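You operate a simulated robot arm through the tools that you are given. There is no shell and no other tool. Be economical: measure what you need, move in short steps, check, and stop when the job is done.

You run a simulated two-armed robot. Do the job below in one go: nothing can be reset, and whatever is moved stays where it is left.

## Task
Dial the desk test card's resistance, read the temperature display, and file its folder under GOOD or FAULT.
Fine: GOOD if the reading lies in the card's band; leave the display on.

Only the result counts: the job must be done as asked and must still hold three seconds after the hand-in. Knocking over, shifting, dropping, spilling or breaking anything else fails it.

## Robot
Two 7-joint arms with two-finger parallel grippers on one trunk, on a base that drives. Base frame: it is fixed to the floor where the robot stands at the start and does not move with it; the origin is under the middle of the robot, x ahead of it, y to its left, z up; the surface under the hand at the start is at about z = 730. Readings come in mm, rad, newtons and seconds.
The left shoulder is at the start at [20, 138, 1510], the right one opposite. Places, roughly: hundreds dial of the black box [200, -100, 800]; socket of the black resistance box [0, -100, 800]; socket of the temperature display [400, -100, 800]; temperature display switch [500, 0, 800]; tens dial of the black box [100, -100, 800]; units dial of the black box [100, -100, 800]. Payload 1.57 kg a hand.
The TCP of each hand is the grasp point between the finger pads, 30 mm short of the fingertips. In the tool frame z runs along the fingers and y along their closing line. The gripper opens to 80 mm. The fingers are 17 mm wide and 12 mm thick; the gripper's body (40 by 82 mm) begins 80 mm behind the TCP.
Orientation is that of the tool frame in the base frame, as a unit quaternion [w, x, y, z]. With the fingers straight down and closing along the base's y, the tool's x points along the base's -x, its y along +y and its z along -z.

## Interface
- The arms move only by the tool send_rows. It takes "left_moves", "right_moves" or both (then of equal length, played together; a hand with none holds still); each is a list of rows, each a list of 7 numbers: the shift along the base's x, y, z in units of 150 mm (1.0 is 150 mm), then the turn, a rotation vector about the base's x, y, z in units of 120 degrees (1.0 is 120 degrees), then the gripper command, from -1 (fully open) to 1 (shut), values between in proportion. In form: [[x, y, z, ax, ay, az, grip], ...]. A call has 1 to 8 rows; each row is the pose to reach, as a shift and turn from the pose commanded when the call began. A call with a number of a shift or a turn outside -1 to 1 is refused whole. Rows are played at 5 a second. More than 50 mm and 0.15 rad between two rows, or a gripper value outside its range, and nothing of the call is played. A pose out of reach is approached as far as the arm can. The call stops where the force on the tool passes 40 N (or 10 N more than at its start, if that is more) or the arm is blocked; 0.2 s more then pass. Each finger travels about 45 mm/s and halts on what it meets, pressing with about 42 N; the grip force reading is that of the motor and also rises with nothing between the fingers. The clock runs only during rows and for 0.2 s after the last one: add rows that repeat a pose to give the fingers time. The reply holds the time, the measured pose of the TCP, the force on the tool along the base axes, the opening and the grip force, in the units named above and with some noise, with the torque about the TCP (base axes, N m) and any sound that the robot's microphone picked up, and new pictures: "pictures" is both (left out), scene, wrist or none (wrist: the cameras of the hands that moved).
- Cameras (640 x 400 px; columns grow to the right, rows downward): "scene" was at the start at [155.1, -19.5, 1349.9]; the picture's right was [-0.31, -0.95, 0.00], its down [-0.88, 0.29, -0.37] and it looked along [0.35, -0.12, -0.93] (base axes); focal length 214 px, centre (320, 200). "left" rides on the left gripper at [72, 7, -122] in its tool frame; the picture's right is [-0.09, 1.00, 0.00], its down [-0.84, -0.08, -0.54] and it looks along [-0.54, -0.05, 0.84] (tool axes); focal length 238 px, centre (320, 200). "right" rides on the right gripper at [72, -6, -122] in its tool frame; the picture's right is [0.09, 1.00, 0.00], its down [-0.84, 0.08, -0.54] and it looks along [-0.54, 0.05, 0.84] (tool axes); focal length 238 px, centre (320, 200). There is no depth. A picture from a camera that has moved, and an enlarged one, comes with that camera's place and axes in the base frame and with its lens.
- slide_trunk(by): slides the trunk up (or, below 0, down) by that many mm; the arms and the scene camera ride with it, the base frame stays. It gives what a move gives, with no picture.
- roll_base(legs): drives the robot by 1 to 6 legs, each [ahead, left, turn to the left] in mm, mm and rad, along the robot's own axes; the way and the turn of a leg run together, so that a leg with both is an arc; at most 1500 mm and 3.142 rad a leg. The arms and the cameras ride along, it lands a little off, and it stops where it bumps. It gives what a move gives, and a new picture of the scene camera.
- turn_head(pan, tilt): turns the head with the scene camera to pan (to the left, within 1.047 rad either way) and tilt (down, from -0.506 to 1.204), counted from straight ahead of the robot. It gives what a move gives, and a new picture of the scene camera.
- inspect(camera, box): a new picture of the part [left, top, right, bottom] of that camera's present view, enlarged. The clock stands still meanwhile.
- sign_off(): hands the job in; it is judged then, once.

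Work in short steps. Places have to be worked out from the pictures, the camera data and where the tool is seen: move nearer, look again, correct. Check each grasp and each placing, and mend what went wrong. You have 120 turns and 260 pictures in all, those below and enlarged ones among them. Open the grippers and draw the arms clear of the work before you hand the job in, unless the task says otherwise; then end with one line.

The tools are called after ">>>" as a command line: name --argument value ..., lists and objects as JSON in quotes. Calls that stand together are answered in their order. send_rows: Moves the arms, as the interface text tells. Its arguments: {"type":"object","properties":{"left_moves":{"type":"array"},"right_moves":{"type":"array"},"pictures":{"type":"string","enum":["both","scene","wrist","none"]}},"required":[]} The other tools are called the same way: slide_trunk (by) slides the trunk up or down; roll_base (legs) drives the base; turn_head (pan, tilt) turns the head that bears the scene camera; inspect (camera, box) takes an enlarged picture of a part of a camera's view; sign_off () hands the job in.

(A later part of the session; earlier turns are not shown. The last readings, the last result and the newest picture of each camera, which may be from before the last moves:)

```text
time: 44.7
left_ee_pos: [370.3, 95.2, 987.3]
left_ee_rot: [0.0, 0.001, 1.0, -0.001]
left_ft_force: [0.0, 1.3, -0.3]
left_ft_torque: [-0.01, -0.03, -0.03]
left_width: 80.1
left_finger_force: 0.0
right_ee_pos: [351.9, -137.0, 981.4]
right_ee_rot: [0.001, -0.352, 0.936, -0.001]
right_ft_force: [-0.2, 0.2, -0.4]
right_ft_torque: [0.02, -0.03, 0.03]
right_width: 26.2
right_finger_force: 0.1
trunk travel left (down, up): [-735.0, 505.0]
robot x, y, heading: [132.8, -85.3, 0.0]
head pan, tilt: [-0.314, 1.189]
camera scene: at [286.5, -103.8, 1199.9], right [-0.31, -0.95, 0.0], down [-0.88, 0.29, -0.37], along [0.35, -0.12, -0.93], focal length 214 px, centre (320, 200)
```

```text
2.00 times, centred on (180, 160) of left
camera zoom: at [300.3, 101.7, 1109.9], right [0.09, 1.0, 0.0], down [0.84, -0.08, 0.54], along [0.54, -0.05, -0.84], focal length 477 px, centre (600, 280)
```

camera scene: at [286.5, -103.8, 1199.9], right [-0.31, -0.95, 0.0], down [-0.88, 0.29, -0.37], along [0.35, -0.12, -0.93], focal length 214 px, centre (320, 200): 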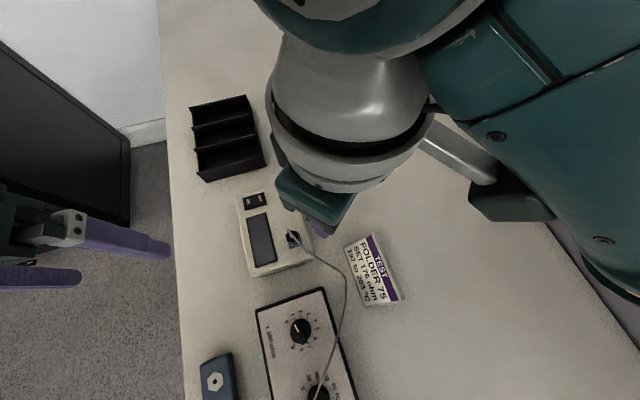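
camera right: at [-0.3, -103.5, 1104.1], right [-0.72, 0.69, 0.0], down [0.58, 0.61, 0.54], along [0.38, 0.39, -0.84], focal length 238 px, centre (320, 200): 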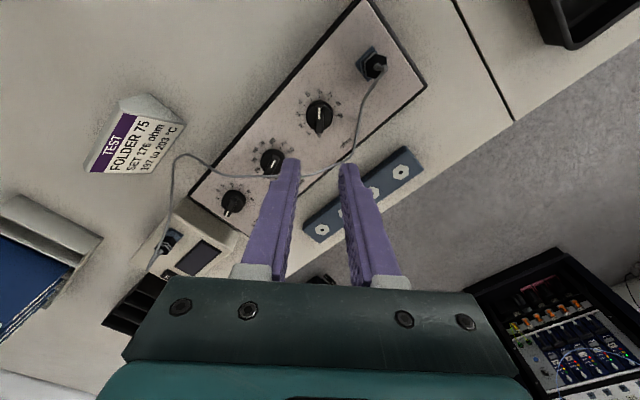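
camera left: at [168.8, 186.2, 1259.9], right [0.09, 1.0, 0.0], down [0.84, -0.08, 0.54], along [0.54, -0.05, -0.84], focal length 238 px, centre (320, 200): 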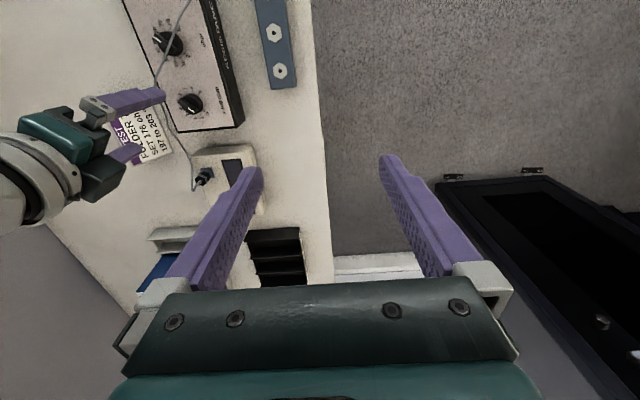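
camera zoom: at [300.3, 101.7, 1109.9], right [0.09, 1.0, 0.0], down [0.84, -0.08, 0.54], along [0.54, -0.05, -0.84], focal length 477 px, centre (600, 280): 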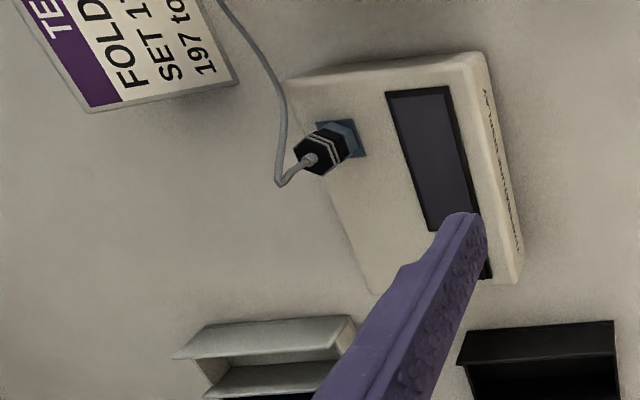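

Hundreds is on 1, so 176 is set. The display top is at about z 784, the ON half near (484, -15). I drive ahead 165 mm.

>>> roll_base --legs '[[165, 0, 0]]'

>>> send_rows --right_moves '[[0, -0.15, 0, 0, 0, 0, 0.35], [0, -0.3, 0, 0, 0, -0.05, 0.35], [0, -0.45, 0, 0, 0, -0.1, 0.35], [0, -0.6, 0, 0, 0, -0.15, 0.35], [0, -0.6, 0, 0, 0, -0.2, 0.35], [0, -0.6, 0, 0, 0, -0.2, 0.35], [0, -0.6, 0, 0, 0, -0.2, 0.35], [0, -0.6, 0, 0, 0, -0.2, 0.35]]' --left_moves '[[0, 0, 0, 0, 0, -0.06, 0], [0, -0.1, 0, 0, 0, -0.125, 0.5], [-0.1, -0.2, -0.1, 0, 0, -0.19, 1], [-0.2, -0.3, -0.2, 0, 0, -0.25, 1], [-0.3, -0.45, -0.3, 0, 0, -0.315, 1], [-0.34, -0.6, -0.4, 0, 0, -0.375, 1], [-0.34, -0.74, -0.5, 0, 0, -0.44, 1], [-0.34, -0.74, -0.6, 0, 0, -0.5, 1]]' --pictures "both"

```text
time: 46.1
left_ee_pos: [534.1, 95.4, 987.1]
left_ee_rot: [0.0, 0.0, 1.0, 0.0]
left_ft_force: [-0.5, -0.1, -0.3]
left_ft_torque: [0.02, -0.02, 0.02]
left_width: 80.0
left_finger_force: 0.0
right_ee_pos: [515.6, -136.8, 981.0]
right_ee_rot: [0.0, -0.351, 0.936, -0.002]
right_ft_force: [0.6, -0.3, 0.2]
right_ft_torque: [0.02, 0.0, -0.02]
right_width: 26.1
right_finger_force: 0.0
trunk travel left (down, up): [-735.0, 505.0]
robot x, y, heading: [294.3, -86.6, 0.002]
head pan, tilt: [-0.314, 1.189]
camera scene: at [450.8, -103.6, 1199.9], right [-0.31, -0.95, 0.0], down [-0.88, 0.29, -0.37], along [0.35, -0.11, -0.93], focal length 214 px, centre (320, 200)
```

scene: 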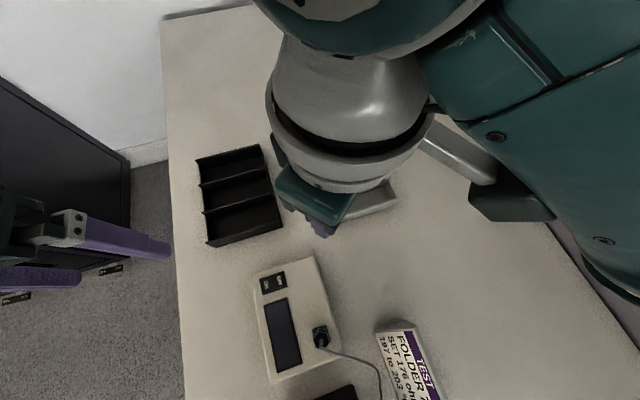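

```text
time: 47.9
left_ee_pos: [484.7, -16.0, 897.1]
left_ee_rot: [0.0, 0.502, 0.865, 0.0]
left_ft_force: [-0.2, 0.6, 0.6]
left_ft_torque: [0.04, -0.02, 0.01]
left_width: 0.0
left_finger_force: 21.2
right_ee_pos: [517.6, -225.6, 981.6]
right_ee_rot: [0.0, -0.149, 0.989, -0.001]
right_ft_force: [-0.3, -0.6, -0.5]
right_ft_torque: [0.0, 0.0, 0.01]
right_width: 25.8
right_finger_force: 0.1
trunk travel left (down, up): [-735.0, 505.0]
robot x, y, heading: [292.8, -87.5, -0.003]
head pan, tilt: [-0.314, 1.189]
camera scene: at [450.8, -103.6, 1199.9], right [-0.31, -0.95, 0.0], down [-0.88, 0.29, -0.37], along [0.35, -0.11, -0.93], focal length 214 px, centre (320, 200)
camera right: at [448.9, -252.4, 1104.1], right [-0.38, 0.92, 0.0], down [0.78, 0.32, 0.54], along [0.5, 0.2, -0.84], focal length 238 px, centre (320, 200)
camera left: at [455.3, 49.4, 1021.6], right [0.91, 0.42, 0.0], down [0.35, -0.76, 0.54], along [0.23, -0.49, -0.84], focal length 238 px, centre (320, 200)
```

scene: 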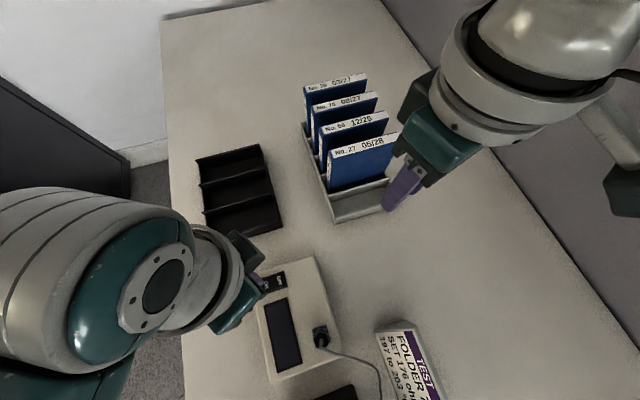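
right: 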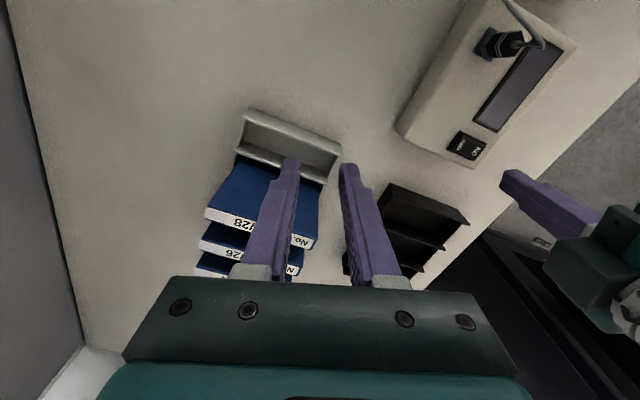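
left: 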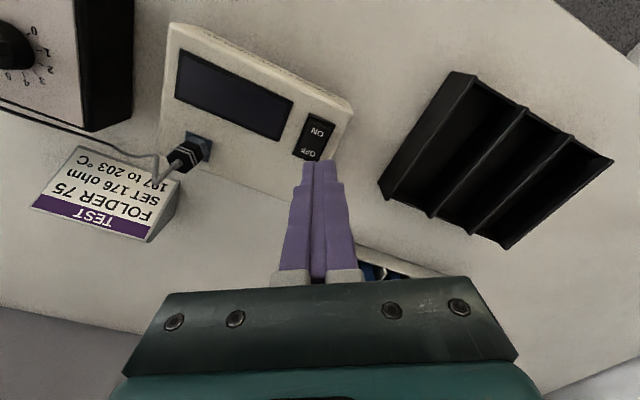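

ON label measured at (483, -14). I finish the turn to 90° and come down to just above the switch.

>>> send_rows --left_moves '[[-0.008, 0.005, -0.1, 0, 0, -0.06, 1], [-0.008, 0.008, -0.2, 0, 0, -0.125, 1], [-0.008, 0.01, -0.32, 0, 0, -0.19, 1], [-0.008, 0.01, -0.44, 0, 0, -0.25, 1], [-0.008, 0.01, -0.44, 0, 0, -0.25, 1]]' --pictures "wrist"

>>> inspect --camera "left" --box '[240, 100, 400, 200]'

```text
time: 49.1
left_ee_pos: [484.2, -14.5, 830.6]
left_ee_rot: [0.0, 0.708, 0.706, 0.001]
left_ft_force: [-0.9, -0.7, 0.0]
left_ft_torque: [-0.02, 0.01, 0.01]
left_width: 0.0
left_finger_force: 21.4
right_ee_pos: [516.9, -224.5, 982.4]
right_ee_rot: [0.001, -0.149, 0.989, -0.001]
right_ft_force: [-0.3, 0.4, 0.8]
right_ft_torque: [-0.03, 0.03, 0.01]
right_width: 25.8
right_finger_force: 0.1
trunk travel left (down, up): [-735.0, 505.0]
robot x, y, heading: [299.6, -87.3, 0.002]
head pan, tilt: [-0.314, 1.189]
camera left: at [491.5, 57.7, 953.5], right [1.0, -0.09, 0.0], down [-0.08, -0.84, 0.54], along [-0.05, -0.54, -0.84], focal length 238 px, centre (320, 200)
```

left: 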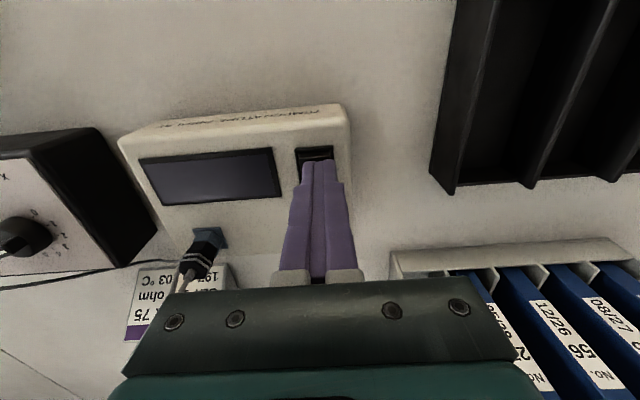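

```text
4.00 times, centred on (320, 150) of left
camera zoom: at [491.5, 57.7, 953.5], right [1.0, -0.09, 0.0], down [-0.08, -0.84, 0.54], along [-0.05, -0.54, -0.84], focal length 953 px, centre (320, 400)
```

zoom: 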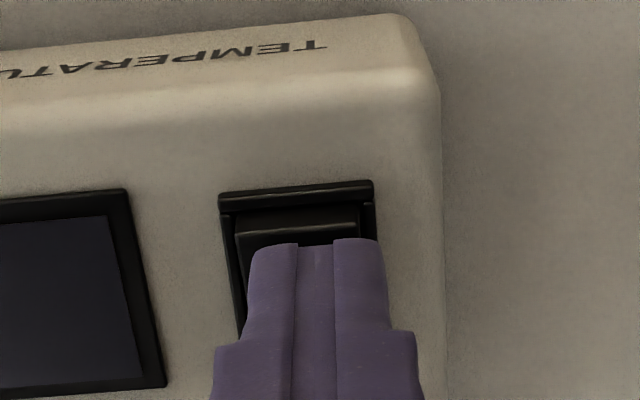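

Just above the ON half. I press down in small steps, watching force and display.

>>> send_rows --left_moves '[[-0.012, 0.01, -0.02, 0, 0, 0, 1], [-0.012, 0.01, -0.04, 0, 0, 0, 1], [-0.012, 0.01, -0.06, 0, 0, 0, 1], [-0.012, 0.01, -0.075, 0, 0, 0, 1], [-0.012, 0.01, -0.09, 0, 0, 0, 1]]' --pictures "wrist"

```text
time: 49.8
left_ee_pos: [482.7, -12.6, 825.4]
left_ee_rot: [0.001, 0.708, 0.707, -0.001]
left_ft_force: [-6.9, 5.7, 29.6]
left_ft_torque: [-0.08, 0.2, -0.13]
left_width: 0.0
left_finger_force: 21.5
right_ee_pos: [515.2, -223.3, 982.6]
right_ee_rot: [0.0, -0.148, 0.989, 0.0]
right_ft_force: [0.7, 0.5, 0.1]
right_ft_torque: [0.02, -0.02, 0.01]
right_width: 26.1
right_finger_force: 0.1
trunk travel left (down, up): [-735.0, 505.0]
robot x, y, heading: [296.1, -83.0, 0.002]
head pan, tilt: [-0.314, 1.189]
stopped in row 3 (left hand): the force on the tool passed its limit at 50 N (the readings are from after the stop); the commanded pose is now the measured one
camera left: at [490.3, 59.6, 948.7], right [1.0, -0.09, 0.0], down [-0.08, -0.84, 0.54], along [-0.05, -0.54, -0.84], focal length 238 px, centre (320, 200)
```

left: 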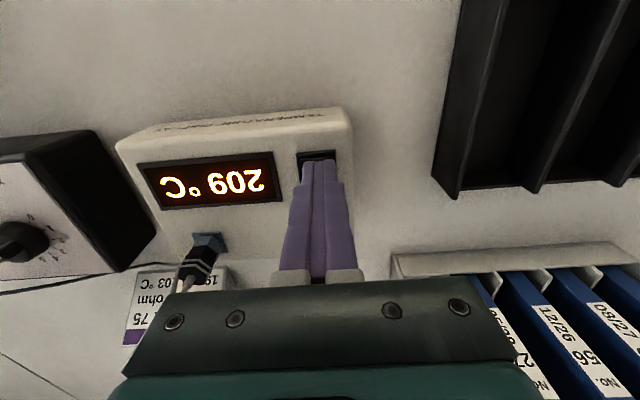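

The display lit, seemingly 209 °C. I lift off and zoom in on the reading.

>>> send_rows --left_moves '[[0, 0, 0.15, 0, 0, 0, 1], [0, 0, 0.4, 0, 0, 0, 1], [0, 0.1, 0.65, 0, 0, 0, 1], [0, 0.3, 0.9, 0, 0, 0, 1], [0, 0.55, 0.95, 0, 0, 0, 1], [0, 0.85, 0.95, 0, 0, 0, 1]]' --pictures "scene"

>>> inspect --camera "scene" --box '[240, 250, 340, 390]'

>>> inspect --camera "left" --box '[0, 0, 320, 200]'

```text
time: 51.2
left_ee_pos: [481.7, 112.7, 967.9]
left_ee_rot: [0.001, 0.706, 0.708, 0.0]
left_ft_force: [0.8, 0.0, 0.0]
left_ft_torque: [-0.02, -0.02, 0.0]
left_width: 0.0
left_finger_force: 21.3
right_ee_pos: [516.9, -224.9, 981.6]
right_ee_rot: [0.0, -0.149, 0.989, -0.002]
right_ft_force: [-0.3, -0.1, -0.1]
right_ft_torque: [0.03, 0.01, -0.02]
right_width: 26.0
right_finger_force: 0.1
trunk travel left (down, up): [-735.0, 505.0]
robot x, y, heading: [298.0, -84.5, -0.002]
head pan, tilt: [-0.314, 1.189]
camera scene: at [450.7, -103.4, 1199.9], right [-0.31, -0.95, 0.0], down [-0.88, 0.29, -0.37], along [0.35, -0.11, -0.93], focal length 214 px, centre (320, 200)
```

scene: 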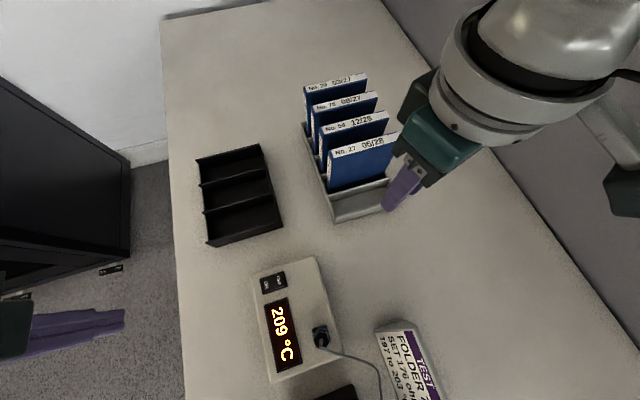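

```text
2.86 times, centred on (290, 320) of scene
camera zoom: at [450.7, -103.4, 1199.9], right [-0.31, -0.95, 0.0], down [-0.88, 0.29, -0.37], along [0.35, -0.11, -0.93], focal length 613 px, centre (406, -143)
```

zoom: 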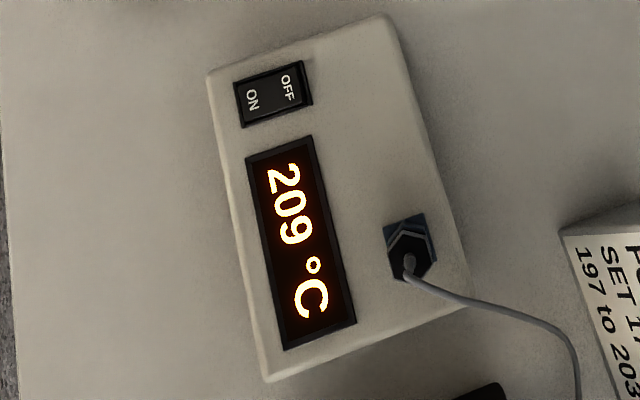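

```text
2.00 times, centred on (160, 100) of left
camera zoom: at [490.3, 185.3, 1090.7], right [1.0, -0.09, 0.0], down [-0.08, -0.83, 0.55], along [-0.05, -0.54, -0.84], focal length 477 px, centre (640, 400)
```

zoom: 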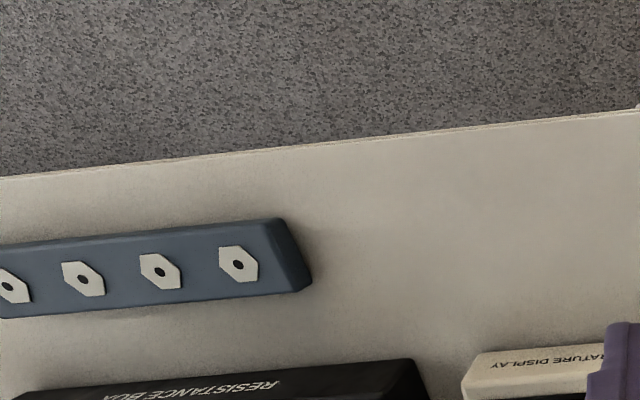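

The display shows 209 °C, outside 197 to 203: FAULT. Now I look for labels on the black tray and at the folder rack.

>>> inspect --camera "scene" --box '[180, 130, 300, 260]'

>>> inspect --camera "scene" --box '[280, 60, 420, 230]'

>>> inspect --camera "right" --box '[180, 90, 480, 290]'

```text
3.08 times, centred on (240, 195) of scene
camera zoom: at [450.7, -103.4, 1199.9], right [-0.31, -0.95, 0.0], down [-0.88, 0.29, -0.37], along [0.35, -0.11, -0.93], focal length 660 px, centre (566, 215)
```

zoom: 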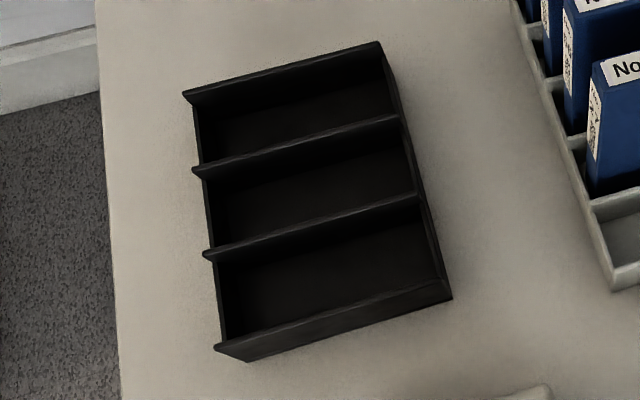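

```text
2.35 times, centred on (350, 145) of scene
camera zoom: at [450.7, -103.4, 1199.9], right [-0.31, -0.95, 0.0], down [-0.88, 0.29, -0.37], along [0.35, -0.11, -0.93], focal length 505 px, centre (249, 329)
```

zoom: 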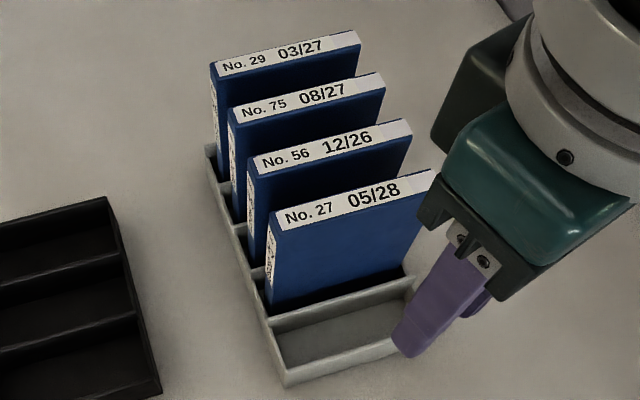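

```text
2.00 times, centred on (330, 190) of right
camera zoom: at [448.8, -252.2, 1104.1], right [-0.38, 0.92, 0.0], down [0.78, 0.32, 0.54], along [0.5, 0.2, -0.84], focal length 477 px, centre (300, 220)
```

zoom: 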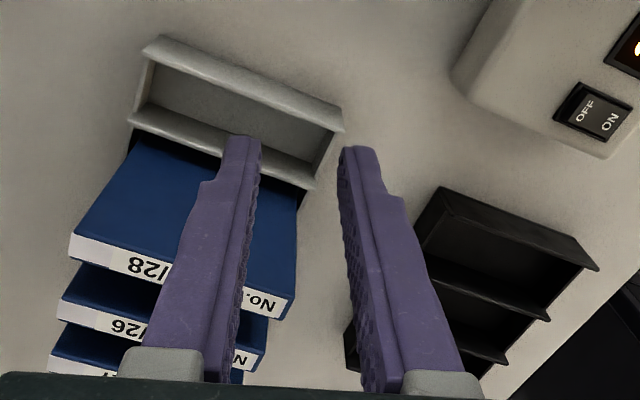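

No labels on the faces visible from here. I turn the head to look ahead and around the tray before driving.

>>> turn_head --pan 0.3 --tilt 0.75

>>> inspect --camera "left" --box '[320, 0, 640, 200]'

```text
time: 52.2
left_ee_pos: [481.7, 112.7, 968.2]
left_ee_rot: [0.001, 0.707, 0.707, -0.001]
left_ft_force: [-0.8, 0.1, -0.2]
left_ft_torque: [0.02, 0.02, -0.02]
left_width: 0.0
left_finger_force: 21.3
right_ee_pos: [516.1, -225.1, 982.9]
right_ee_rot: [0.0, -0.149, 0.989, -0.001]
right_ft_force: [0.1, -0.3, 0.1]
right_ft_torque: [0.0, 0.03, 0.0]
right_width: 26.0
right_finger_force: 0.0
trunk travel left (down, up): [-735.0, 505.0]
robot x, y, heading: [293.0, -85.3, 0.002]
head pan, tilt: [0.3, 0.75]
camera scene: at [475.9, -61.5, 1231.0], right [0.3, -0.96, 0.0], down [-0.65, -0.2, -0.73], along [0.7, 0.22, -0.68], focal length 214 px, centre (320, 200)
```

scene: 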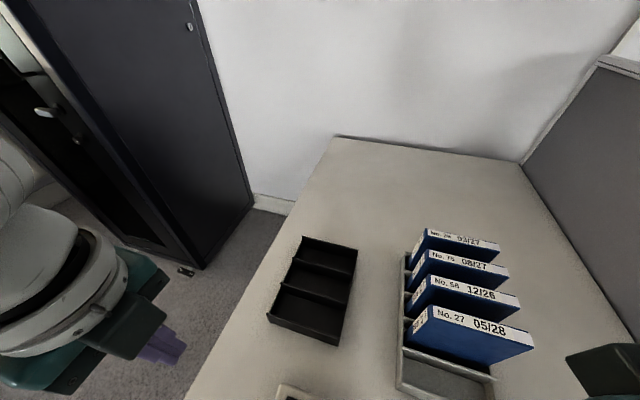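

```text
2.00 times, centred on (480, 100) of left
camera zoom: at [490.4, 184.6, 1090.3], right [1.0, -0.09, 0.0], down [-0.08, -0.84, 0.54], along [-0.05, -0.54, -0.84], focal length 477 px, centre (0, 400)
```

zoom: 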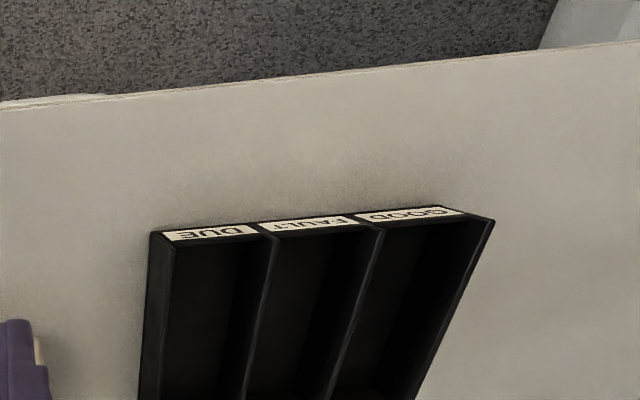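

Labels on the tray's left end: DUE (near), FAULT (middle), GOOD (far). Target is the middle slot. I raise the right hand and drive toward the rack, into reach of folder 75.

>>> send_rows --right_moves '[[0, 0, 0.3, 0, 0, 0, 0], [0, 0, 0.6, 0, 0, 0, 0], [0, 0, 0.6, 0, 0, 0, 0]]' --pictures "none"

>>> roll_base --legs '[[200, -100, 0]]'

>>> turn_head --pan -0.25 --tilt 1.1

>>> inspect --camera "right" --box '[0, 0, 640, 400]'

```text
time: 53.0
left_ee_pos: [483.6, 112.3, 967.6]
left_ee_rot: [0.001, 0.708, 0.707, -0.001]
left_ft_force: [-0.2, -0.2, -0.9]
left_ft_torque: [0.0, 0.01, -0.04]
left_width: 0.2
left_finger_force: 21.7
right_ee_pos: [514.4, -223.7, 1071.7]
right_ee_rot: [-0.001, -0.148, 0.989, -0.001]
right_ft_force: [0.9, 0.1, 0.8]
right_ft_torque: [0.01, 0.01, 0.0]
right_width: 39.9
right_finger_force: 0.0
trunk travel left (down, up): [-735.0, 505.0]
robot x, y, heading: [294.6, -83.6, 0.006]
head pan, tilt: [0.3, 0.75]
```

```text
time: 54.7
left_ee_pos: [679.9, 10.5, 967.8]
left_ee_rot: [0.001, 0.709, 0.706, -0.002]
left_ft_force: [0.0, 0.4, 0.0]
left_ft_torque: [0.02, 0.02, -0.01]
left_width: 0.1
left_finger_force: 21.4
right_ee_pos: [711.4, -325.3, 1070.5]
right_ee_rot: [0.0, -0.147, 0.989, -0.002]
right_ft_force: [0.4, 0.9, -0.2]
right_ft_torque: [0.01, 0.0, -0.03]
right_width: 39.9
right_finger_force: 0.0
trunk travel left (down, up): [-735.0, 505.0]
robot x, y, heading: [497.0, -187.7, -0.001]
head pan, tilt: [0.3, 0.75]
camera scene: at [673.8, -163.5, 1231.0], right [0.29, -0.96, 0.0], down [-0.65, -0.2, -0.73], along [0.7, 0.21, -0.68], focal length 214 px, centre (320, 200)
```

scene: 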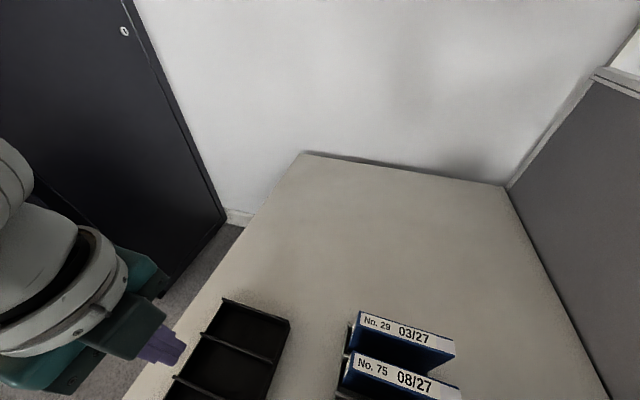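

```text
time: 55.7
left_ee_pos: [680.7, 10.8, 968.6]
left_ee_rot: [0.001, 0.708, 0.706, -0.001]
left_ft_force: [1.0, 0.2, 0.6]
left_ft_torque: [-0.01, -0.01, 0.01]
left_width: 0.0
left_finger_force: 20.8
right_ee_pos: [711.8, -326.5, 1071.0]
right_ee_rot: [0.001, -0.148, 0.989, -0.002]
right_ft_force: [0.2, 0.1, 0.3]
right_ft_torque: [0.01, -0.01, 0.03]
right_width: 39.9
right_finger_force: 0.1
trunk travel left (down, up): [-735.0, 505.0]
robot x, y, heading: [493.0, -185.5, -0.006]
head pan, tilt: [-0.25, 1.1]
camera scene: at [655.7, -203.5, 1205.3], right [-0.25, -0.97, 0.0], down [-0.86, 0.22, -0.45], along [0.44, -0.11, -0.89], focal length 214 px, centre (320, 200)
```

scene: 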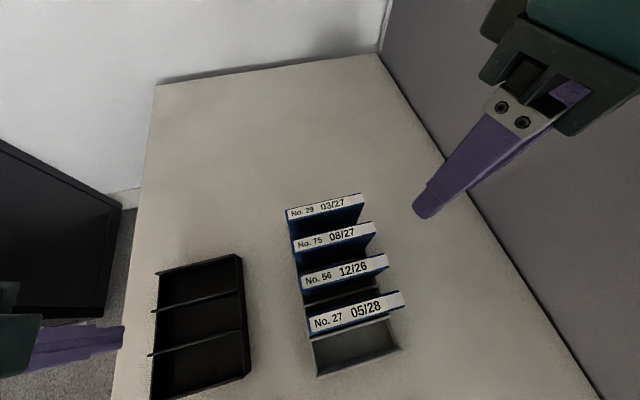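

```text
1.00 times, centred on (320, 200) of right (not enlarged: the box is as wide or as high as the picture)
camera zoom: at [644.2, -352.7, 1193.2], right [-0.38, 0.93, 0.0], down [0.78, 0.32, 0.54], along [0.5, 0.2, -0.84], focal length 238 px, centre (320, 200)
```

zoom: 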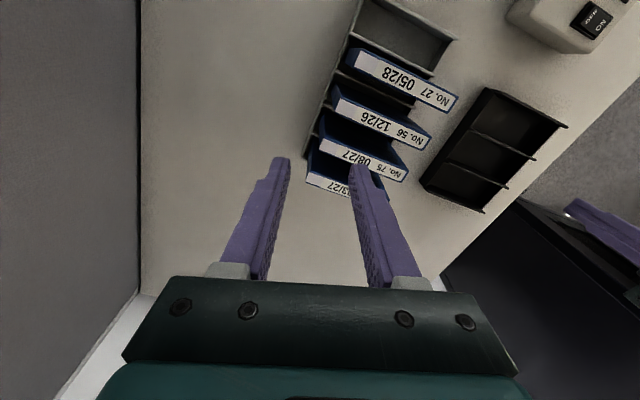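

Folder 75's top is located at about (745, -248, 883), 130 mm long in y, neighbours 52 mm apart. I drive 55 mm ahead, then bring the right hand above it with yaw turned toward 87°.

>>> roll_base --legs '[[55, 0, 0]]'

>>> send_rows --right_moves '[[0, 0, 0, 0, 0, 0.07, 0], [0, 0.05, 0, 0, 0, 0.14, 0], [0, 0.1, 0, 0, 0, 0.21, 0], [-0.03, 0.2, 0, 0, 0, 0.28, 0], [-0.06, 0.3, -0.1, 0, 0, 0.35, 0], [-0.1, 0.4, -0.2, 0, 0, 0.42, 0], [-0.14, 0.52, -0.3, 0, 0, 0.49, 0], [-0.14, 0.52, -0.5, 0, 0, 0.56, 0]]' --pictures "both"

```text
time: 56.7
left_ee_pos: [735.4, 10.5, 967.6]
left_ee_rot: [0.002, 0.708, 0.706, -0.002]
left_ft_force: [-0.5, 0.2, 0.6]
left_ft_torque: [0.02, 0.01, -0.03]
left_width: 0.1
left_finger_force: 21.1
right_ee_pos: [766.3, -325.3, 1070.1]
right_ee_rot: [-0.001, -0.147, 0.989, -0.001]
right_ft_force: [-0.1, -0.8, 0.4]
right_ft_torque: [-0.04, -0.02, 0.0]
right_width: 40.1
right_finger_force: 0.2
trunk travel left (down, up): [-735.0, 505.0]
robot x, y, heading: [553.5, -188.6, -0.004]
head pan, tilt: [-0.25, 1.1]
camera scene: at [710.3, -203.6, 1205.3], right [-0.25, -0.97, 0.0], down [-0.86, 0.22, -0.45], along [0.44, -0.11, -0.89], focal length 214 px, centre (320, 200)
```

scene: 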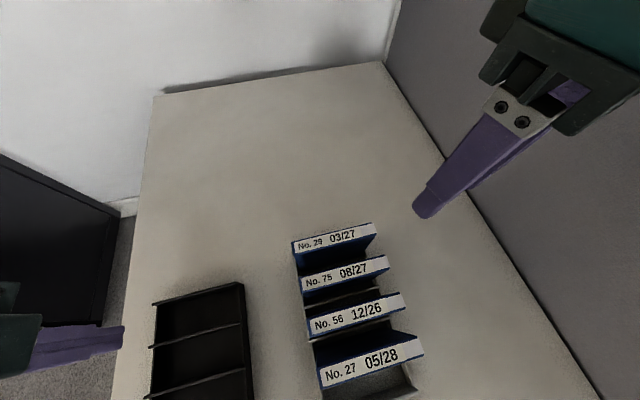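

```text
time: 58.5
left_ee_pos: [736.1, 10.9, 967.6]
left_ee_rot: [0.001, 0.708, 0.706, -0.001]
left_ft_force: [0.1, -0.3, -0.1]
left_ft_torque: [-0.01, 0.0, -0.01]
left_width: 0.1
left_finger_force: 20.7
right_ee_pos: [749.8, -246.1, 999.3]
right_ee_rot: [0.006, -0.667, 0.745, -0.002]
right_ft_force: [0.0, 0.1, -0.3]
right_ft_torque: [0.03, -0.01, -0.02]
right_width: 39.8
right_finger_force: 0.1
trunk travel left (down, up): [-735.0, 505.0]
robot x, y, heading: [548.7, -185.6, -0.004]
head pan, tilt: [-0.25, 1.1]
camera scene: at [701.3, -202.9, 1198.1], right [-0.28, -0.96, 0.0], down [-0.9, 0.26, -0.34], along [0.33, -0.09, -0.94], focal length 214 px, centre (320, 200)
camera right: at [746.4, -318.9, 1121.0], right [-1.0, 0.02, -0.01], down [0.01, 0.84, 0.55], along [0.02, 0.55, -0.84], focal length 238 px, centre (320, 200)
```

scene: 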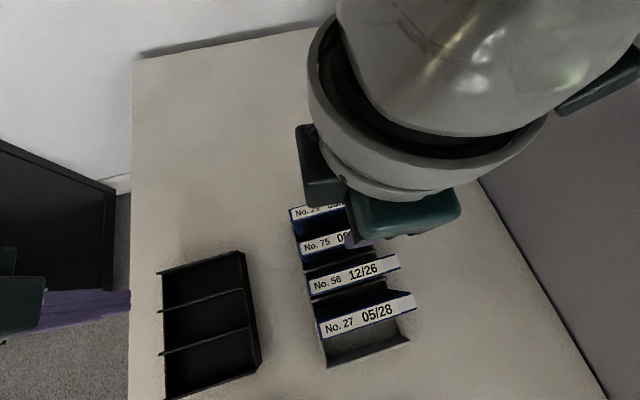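
right: 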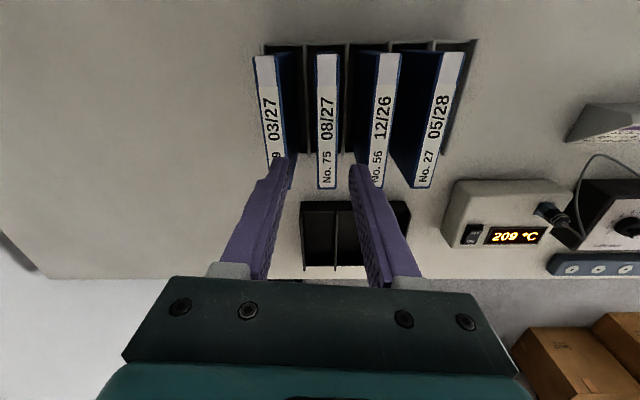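

Folder 75 centre line is at x≈744, its heading about 89°. I finish the turn and come down to z 920 to check the straddle.

>>> send_rows --right_moves '[[-0.01, 0, -0.15, 0, 0, 0.02, 0], [-0.01, 0, -0.3, 0, 0, 0.043, 0], [-0.01, 0, -0.5, 0, 0, 0.043, 0], [-0.01, 0, -0.5, 0, 0, 0.043, 0]]' --pictures "both"

>>> inspect --camera "right" --box '[220, 60, 420, 220]'

```text
time: 59.5
left_ee_pos: [735.6, 10.7, 967.0]
left_ee_rot: [0.001, 0.708, 0.706, -0.001]
left_ft_force: [-0.1, -0.4, 0.3]
left_ft_torque: [0.01, 0.01, 0.0]
left_width: 0.0
left_finger_force: 21.5
right_ee_pos: [742.4, -246.7, 921.5]
right_ee_rot: [0.001, -0.704, 0.71, -0.002]
right_ft_force: [0.3, -0.4, -0.2]
right_ft_torque: [0.02, -0.01, -0.01]
right_width: 39.9
right_finger_force: 0.1
trunk travel left (down, up): [-735.0, 505.0]
robot x, y, heading: [548.1, -185.2, -0.003]
head pan, tilt: [-0.25, 1.1]
camera scene: at [710.2, -203.6, 1205.3], right [-0.25, -0.97, 0.0], down [-0.86, 0.22, -0.45], along [0.44, -0.11, -0.89], focal length 214 px, centre (320, 200)
camera right: at [747.2, -318.9, 1042.9], right [-1.0, -0.08, 0.0], down [-0.07, 0.84, 0.54], along [-0.04, 0.54, -0.84], focal length 238 px, centre (320, 200)
```

scene: 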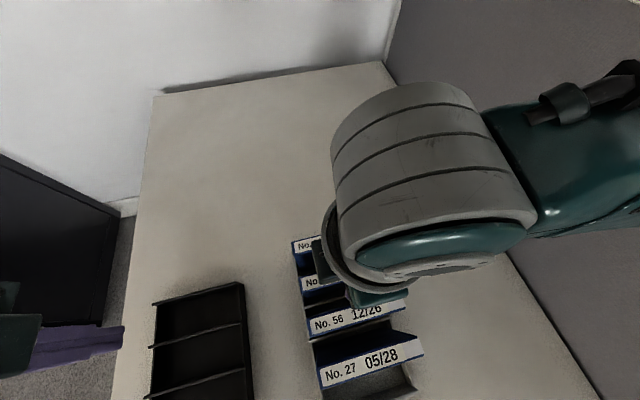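
right: 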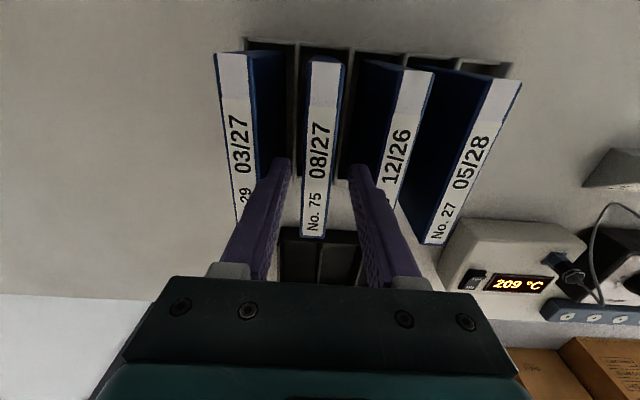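

```text
2.50 times, centred on (320, 140) of right
camera zoom: at [747.2, -318.9, 1042.9], right [-1.0, -0.08, 0.0], down [-0.07, 0.84, 0.54], along [-0.04, 0.54, -0.84], focal length 596 px, centre (320, 350)
```

zoom: 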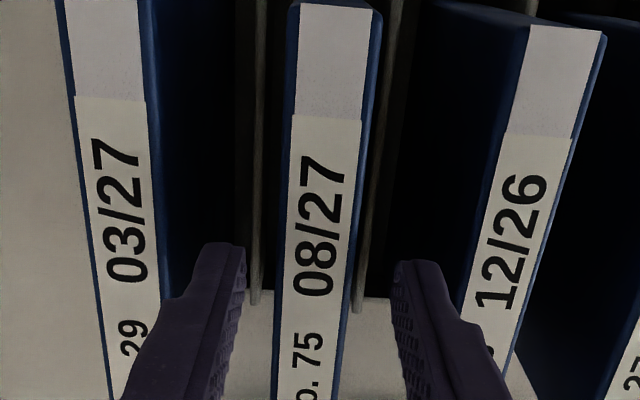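

Aligned, both fingers in the gaps. I descend to z 866 and close on the folder.

>>> send_rows --right_moves '[[0, 0, -0.1, 0, 0, 0, 0], [0, 0, -0.2, 0, 0, 0, 0], [0, 0, -0.3, 0, 0, 0, 0], [0, 0, -0.36, 0, 0, 0, 0], [0, 0, -0.36, 0, 0, 0, 0.3], [0, 0, -0.36, 0, 0, 0, 0.7], [0, 0, -0.36, 0, 0, 0, 1], [0, 0, -0.36, 0, 0, 0, 1]]' --pictures "wrist"

```text
time: 61.3
left_ee_pos: [735.0, 11.0, 966.5]
left_ee_rot: [0.002, 0.708, 0.706, -0.001]
left_ft_force: [0.3, 0.2, 0.0]
left_ft_torque: [-0.02, 0.03, 0.0]
left_width: 0.0
left_finger_force: 21.5
right_ee_pos: [745.1, -247.5, 867.8]
right_ee_rot: [0.002, -0.703, 0.711, -0.001]
right_ft_force: [0.4, 0.3, 0.3]
right_ft_torque: [0.13, 0.03, 0.0]
right_width: 21.7
right_finger_force: 34.6
trunk travel left (down, up): [-735.0, 505.0]
robot x, y, heading: [547.3, -187.1, -0.002]
head pan, tilt: [-0.25, 1.1]
camera right: at [748.7, -319.6, 989.7], right [-1.0, -0.08, 0.0], down [-0.07, 0.84, 0.54], along [-0.04, 0.54, -0.84], focal length 238 px, centre (320, 200)
```

right: 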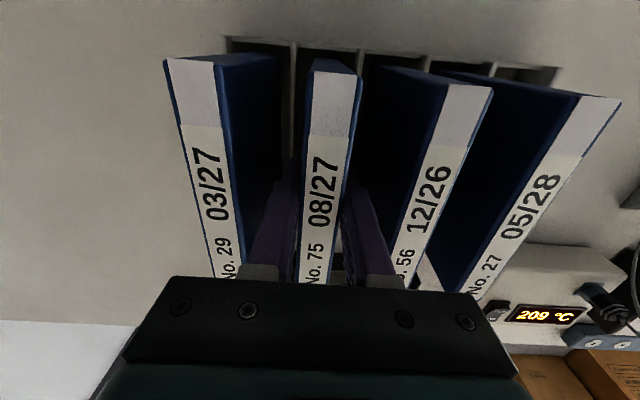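

Held at 21.7 mm. I lift by raising the trunk 150 mm, which keeps the arm posture clear of the head.

>>> slide_trunk --by 155

>>> inspect --camera "right" --box '[0, 0, 640, 400]'

>>> inspect --camera "scene" --box '[0, 0, 640, 400]'

```text
time: 63.0
left_ee_pos: [736.0, 10.6, 1123.5]
left_ee_rot: [0.002, 0.708, 0.706, -0.001]
left_ft_force: [-0.1, 0.7, -0.3]
left_ft_torque: [-0.01, 0.01, 0.01]
left_width: 0.1
left_finger_force: 21.0
right_ee_pos: [745.0, -248.2, 1022.6]
right_ee_rot: [0.001, -0.703, 0.711, -0.002]
right_ft_force: [1.1, -0.1, -1.9]
right_ft_torque: [0.01, 0.0, 0.02]
right_width: 21.8
right_finger_force: 34.4
trunk travel left (down, up): [-890.0, 350.0]
robot x, y, heading: [549.0, -185.0, 0.002]
head pan, tilt: [-0.25, 1.1]
```

```text
1.00 times, centred on (320, 200) of right (not enlarged: the box is as wide or as high as the picture)
camera zoom: at [748.7, -319.7, 1144.7], right [-1.0, -0.08, 0.0], down [-0.07, 0.84, 0.54], along [-0.04, 0.54, -0.84], focal length 238 px, centre (320, 200)
```

zoom: 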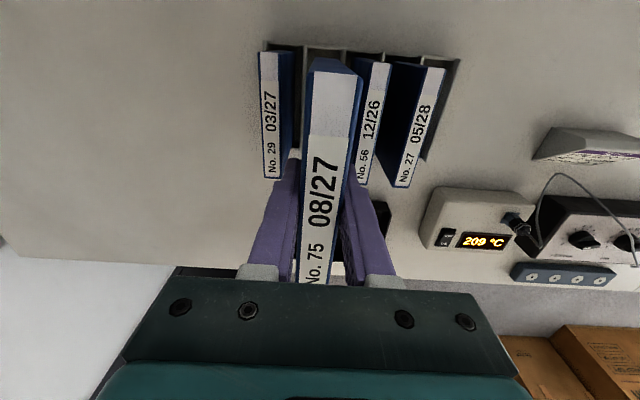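

```text
1.00 times, centred on (320, 200) of scene (not enlarged: the box is as wide or as high as the picture)
camera zoom: at [710.2, -203.6, 1360.2], right [-0.25, -0.97, 0.0], down [-0.86, 0.22, -0.45], along [0.44, -0.11, -0.89], focal length 214 px, centre (320, 200)
```

zoom: 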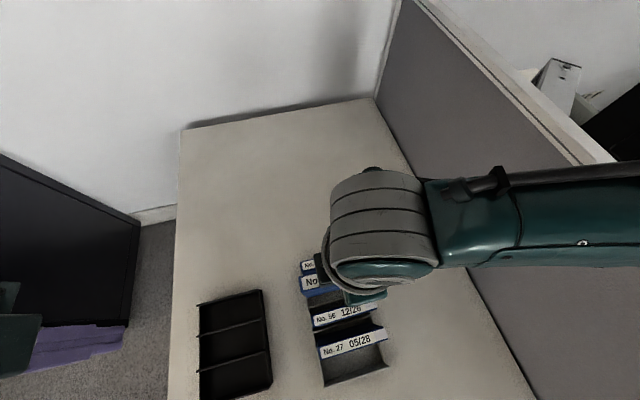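

Folder is out. I drive left 255 mm and back 55 mm to bring it above the tray.

>>> roll_base --legs '[[0, 255, 0], [-55, 0, 0]]'

>>> inspect --camera "right" --box '[0, 0, 640, 400]'

>>> inspect --camera "left" --box '[0, 0, 640, 400]'

```text
time: 65.4
left_ee_pos: [682.2, 265.0, 1121.6]
left_ee_rot: [0.0, 0.708, 0.706, -0.001]
left_ft_force: [0.1, 1.0, 0.4]
left_ft_torque: [-0.02, -0.02, 0.01]
left_width: 0.2
left_finger_force: 20.6
right_ee_pos: [690.6, 5.8, 1023.3]
right_ee_rot: [0.0, -0.702, 0.712, -0.002]
right_ft_force: [-0.7, -0.2, -2.1]
right_ft_torque: [-0.04, 0.01, 0.01]
right_width: 21.7
right_finger_force: 34.7
trunk travel left (down, up): [-890.0, 350.0]
robot x, y, heading: [494.4, 69.5, -0.006]
head pan, tilt: [-0.25, 1.1]
camera scene: at [656.2, 50.8, 1360.3], right [-0.25, -0.97, 0.0], down [-0.86, 0.22, -0.45], along [0.44, -0.11, -0.89], focal length 214 px, centre (320, 200)
```

scene: 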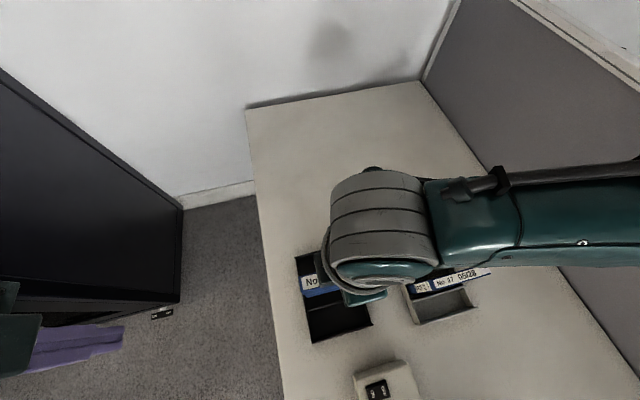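

```text
1.00 times, centred on (320, 200) of right (not enlarged: the box is as wide or as high as the picture)
camera zoom: at [694.8, -65.3, 1144.8], right [-1.0, -0.08, 0.0], down [-0.07, 0.84, 0.54], along [-0.04, 0.54, -0.84], focal length 238 px, centre (320, 200)
```

zoom: 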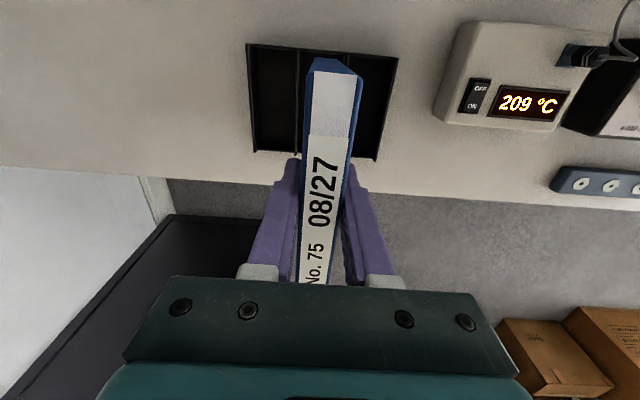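

```text
1.00 times, centred on (320, 200) of left (not enlarged: the box is as wide or as high as the picture)
camera zoom: at [689.7, 337.2, 1245.3], right [1.0, -0.1, 0.0], down [-0.08, -0.83, 0.54], along [-0.05, -0.54, -0.84], focal length 238 px, centre (320, 200)
```

zoom: 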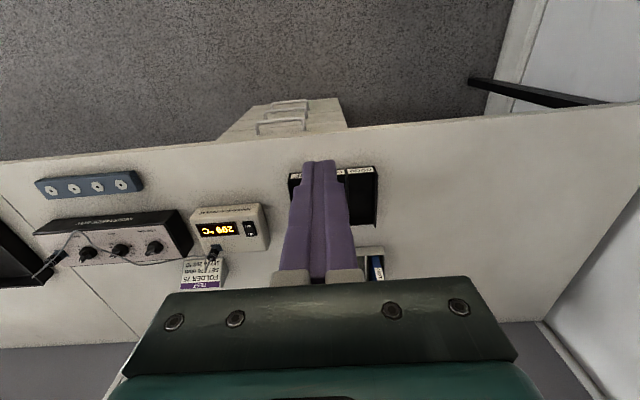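

The tray's middle slot is centred at about (692, 17), rim z≈752. I shift 10 mm in +y and 1 mm in x, then lower the trunk 140 mm.

>>> send_rows --right_moves '[[0.005, 0.03, 0, 0, 0, 0, 1], [0.01, 0.067, 0, 0, 0, 0, 1], [0.01, 0.067, 0, 0, 0, 0, 1]]' --pictures "none"

>>> slide_trunk --by -110

>>> inspect --camera "right" --box '[160, 0, 480, 200]'

>>> inspect --camera "left" --box '[200, 100, 480, 300]'

>>> inspect --camera "scene" --box '[270, 210, 430, 360]'

```text
time: 66.2
left_ee_pos: [681.3, 265.2, 1123.0]
left_ee_rot: [0.001, 0.708, 0.706, -0.001]
left_ft_force: [0.8, 0.2, 0.2]
left_ft_torque: [0.01, -0.01, 0.0]
left_width: 0.0
left_finger_force: 21.7
right_ee_pos: [691.9, 15.5, 1021.4]
right_ee_rot: [0.001, -0.702, 0.712, -0.002]
right_ft_force: [0.4, 1.2, -2.0]
right_ft_torque: [0.0, 0.0, 0.01]
right_width: 21.6
right_finger_force: 35.0
trunk travel left (down, up): [-890.0, 350.0]
robot x, y, heading: [492.6, 68.8, -0.001]
head pan, tilt: [-0.25, 1.1]
```

```text
time: 67.7
left_ee_pos: [681.5, 264.6, 1012.9]
left_ee_rot: [0.001, 0.708, 0.706, 0.0]
left_ft_force: [-0.4, -0.6, -0.1]
left_ft_torque: [-0.01, 0.01, 0.01]
left_width: 0.3
left_finger_force: 21.3
right_ee_pos: [691.8, 17.0, 912.2]
right_ee_rot: [0.0, -0.702, 0.712, -0.002]
right_ft_force: [-0.8, 0.0, -1.4]
right_ft_torque: [-0.03, -0.01, -0.01]
right_width: 21.6
right_finger_force: 34.4
trunk travel left (down, up): [-780.0, 460.0]
robot x, y, heading: [497.2, 71.3, -0.004]
head pan, tilt: [-0.25, 1.1]
```

```text
2.00 times, centred on (320, 100) of right
camera zoom: at [696.2, -55.2, 1034.8], right [-1.0, -0.08, 0.0], down [-0.07, 0.84, 0.54], along [-0.04, 0.54, -0.84], focal length 477 px, centre (320, 400)
```

zoom: 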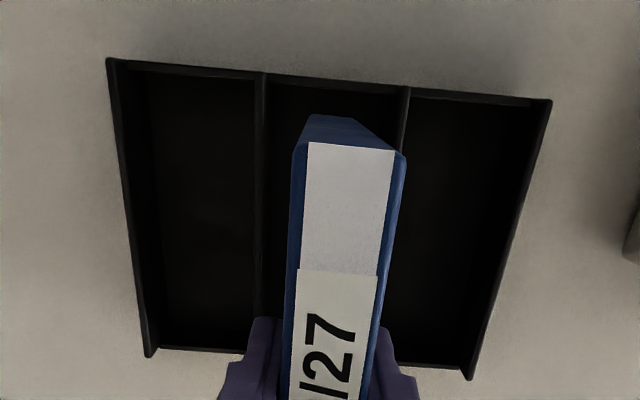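

```text
2.00 times, centred on (340, 200) of left
camera zoom: at [689.7, 337.2, 1135.3], right [1.0, -0.1, 0.0], down [-0.08, -0.83, 0.54], along [-0.05, -0.54, -0.84], focal length 477 px, centre (280, 200)
```

zoom: 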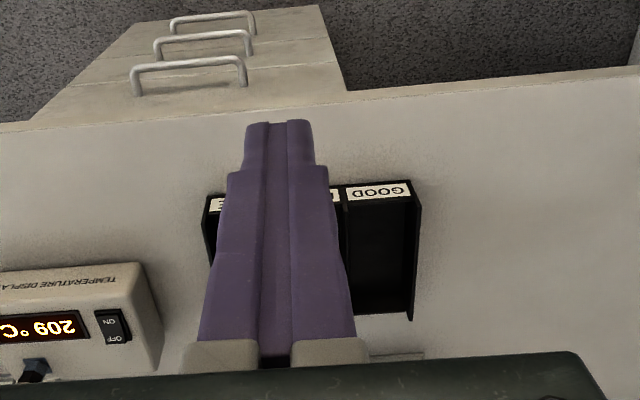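

```text
2.67 times, centred on (350, 285) of scene
camera zoom: at [656.2, 50.8, 1250.3], right [-0.25, -0.97, 0.0], down [-0.86, 0.22, -0.45], along [0.44, -0.11, -0.89], focal length 572 px, centre (240, -27)
```

zoom: 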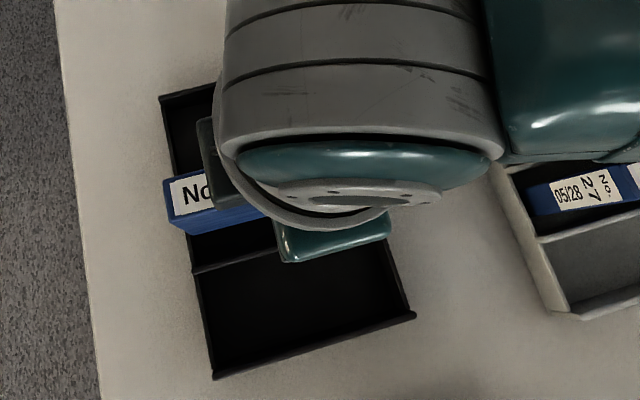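

Folder is centred over the middle slot, clear of both dividers and ends. I lower 36 mm more, then the rest with the arm under force guard.

>>> slide_trunk --by -36

>>> send_rows --right_moves '[[-0.005, 0, -0.013, 0, 0, 0, 1], [-0.005, 0, -0.026, 0, 0, 0, 1], [-0.005, 0, -0.04, 0, 0, 0, 1], [-0.005, 0, -0.053, 0, 0, 0, 1]]' --pictures "wrist"

```text
time: 68.5
left_ee_pos: [681.4, 264.7, 977.1]
left_ee_rot: [0.001, 0.708, 0.706, -0.001]
left_ft_force: [1.1, 0.7, 0.2]
left_ft_torque: [0.0, 0.0, 0.0]
left_width: 0.0
left_finger_force: 20.9
right_ee_pos: [692.5, 16.1, 875.4]
right_ee_rot: [0.0, -0.703, 0.711, -0.001]
right_ft_force: [0.0, 0.0, -2.2]
right_ft_torque: [-0.01, 0.03, -0.03]
right_width: 21.4
right_finger_force: 34.5
trunk travel left (down, up): [-744.0, 496.0]
robot x, y, heading: [495.2, 68.9, -0.003]
head pan, tilt: [-0.25, 1.1]
```

```text
time: 69.5
left_ee_pos: [681.1, 265.1, 975.7]
left_ee_rot: [0.001, 0.709, 0.706, -0.001]
left_ft_force: [-0.1, -0.5, -0.8]
left_ft_torque: [-0.01, 0.0, 0.02]
left_width: 0.0
left_finger_force: 20.9
right_ee_pos: [691.0, 16.2, 869.1]
right_ee_rot: [0.0, -0.702, 0.712, -0.001]
right_ft_force: [-0.1, 0.3, -1.7]
right_ft_torque: [0.01, -0.02, 0.0]
right_width: 21.8
right_finger_force: 34.6
trunk travel left (down, up): [-744.0, 496.0]
robot x, y, heading: [492.7, 69.0, -0.003]
head pan, tilt: [-0.25, 1.1]
camera right: at [695.3, -55.2, 990.6], right [-1.0, -0.08, 0.0], down [-0.07, 0.84, 0.54], along [-0.04, 0.54, -0.84], focal length 238 px, centre (320, 200)
```

right: 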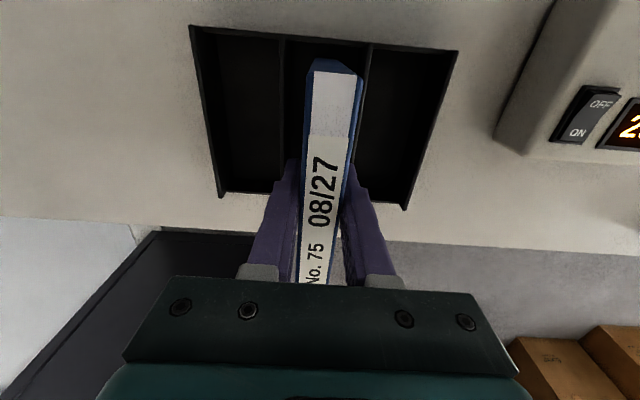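

No contact yet (weight still on the hand). I keep lowering in 1.5 mm steps until the force rises.

>>> send_rows --right_moves '[[0, 0, -0.01, 0, 0, 0, 1], [0, 0, -0.02, 0, 0, 0, 1], [0, 0, -0.03, 0, 0, 0, 1], [0, 0, -0.04, 0, 0, 0, 1]]' --pictures "none"

```text
time: 70.5
left_ee_pos: [681.8, 264.3, 977.5]
left_ee_rot: [0.002, 0.708, 0.706, -0.001]
left_ft_force: [-0.4, 0.9, 1.4]
left_ft_torque: [0.02, -0.03, 0.0]
left_width: 0.0
left_finger_force: 21.2
right_ee_pos: [690.7, 16.9, 862.9]
right_ee_rot: [0.002, -0.703, 0.711, -0.001]
right_ft_force: [-3.7, -0.5, 25.1]
right_ft_torque: [0.07, 0.6, 0.02]
right_width: 21.7
right_finger_force: 34.7
trunk travel left (down, up): [-744.0, 496.0]
robot x, y, heading: [496.5, 68.9, -0.003]
head pan, tilt: [-0.25, 1.1]
```

Contact at 25 N: the folder stands on the slot floor. I ease off 1 mm, open, and then rise by the trunk.

>>> send_rows --right_moves '[[0, 0, 0.006, 0, 0, 0, 1], [0, 0, 0.006, 0, 0, 0, 0.4], [0, 0, 0.006, 0, 0, 0, 0.2], [0, 0, 0.006, 0, 0, 0, 0], [0, 0, 0.006, 0, 0, 0, 0], [0, 0, 0.006, 0, 0, 0, 0]]' --pictures "wrist"

```text
time: 71.9
left_ee_pos: [682.0, 264.8, 976.9]
left_ee_rot: [0.001, 0.708, 0.706, -0.002]
left_ft_force: [1.0, 0.3, -0.5]
left_ft_torque: [-0.02, 0.02, 0.01]
left_width: 0.0
left_finger_force: 21.5
right_ee_pos: [691.3, 16.0, 864.2]
right_ee_rot: [0.001, -0.702, 0.712, -0.002]
right_ft_force: [0.1, 0.8, -0.2]
right_ft_torque: [0.01, -0.01, 0.03]
right_width: 39.9
right_finger_force: 0.0
trunk travel left (down, up): [-744.0, 496.0]
robot x, y, heading: [495.7, 71.3, -0.003]
head pan, tilt: [-0.25, 1.1]
camera right: at [695.8, -55.5, 985.9], right [-1.0, -0.08, 0.0], down [-0.07, 0.84, 0.54], along [-0.04, 0.54, -0.84], focal length 238 px, centre (320, 200)
```

right: 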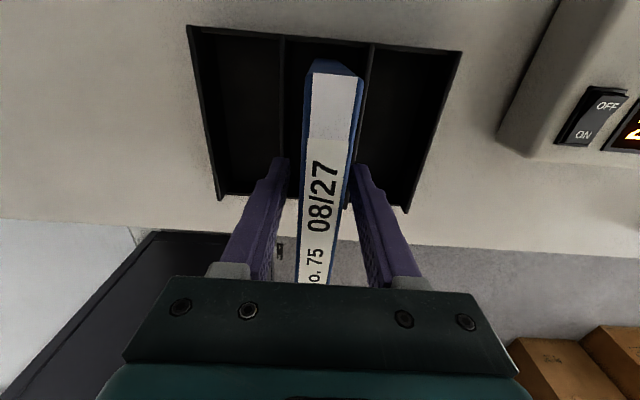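

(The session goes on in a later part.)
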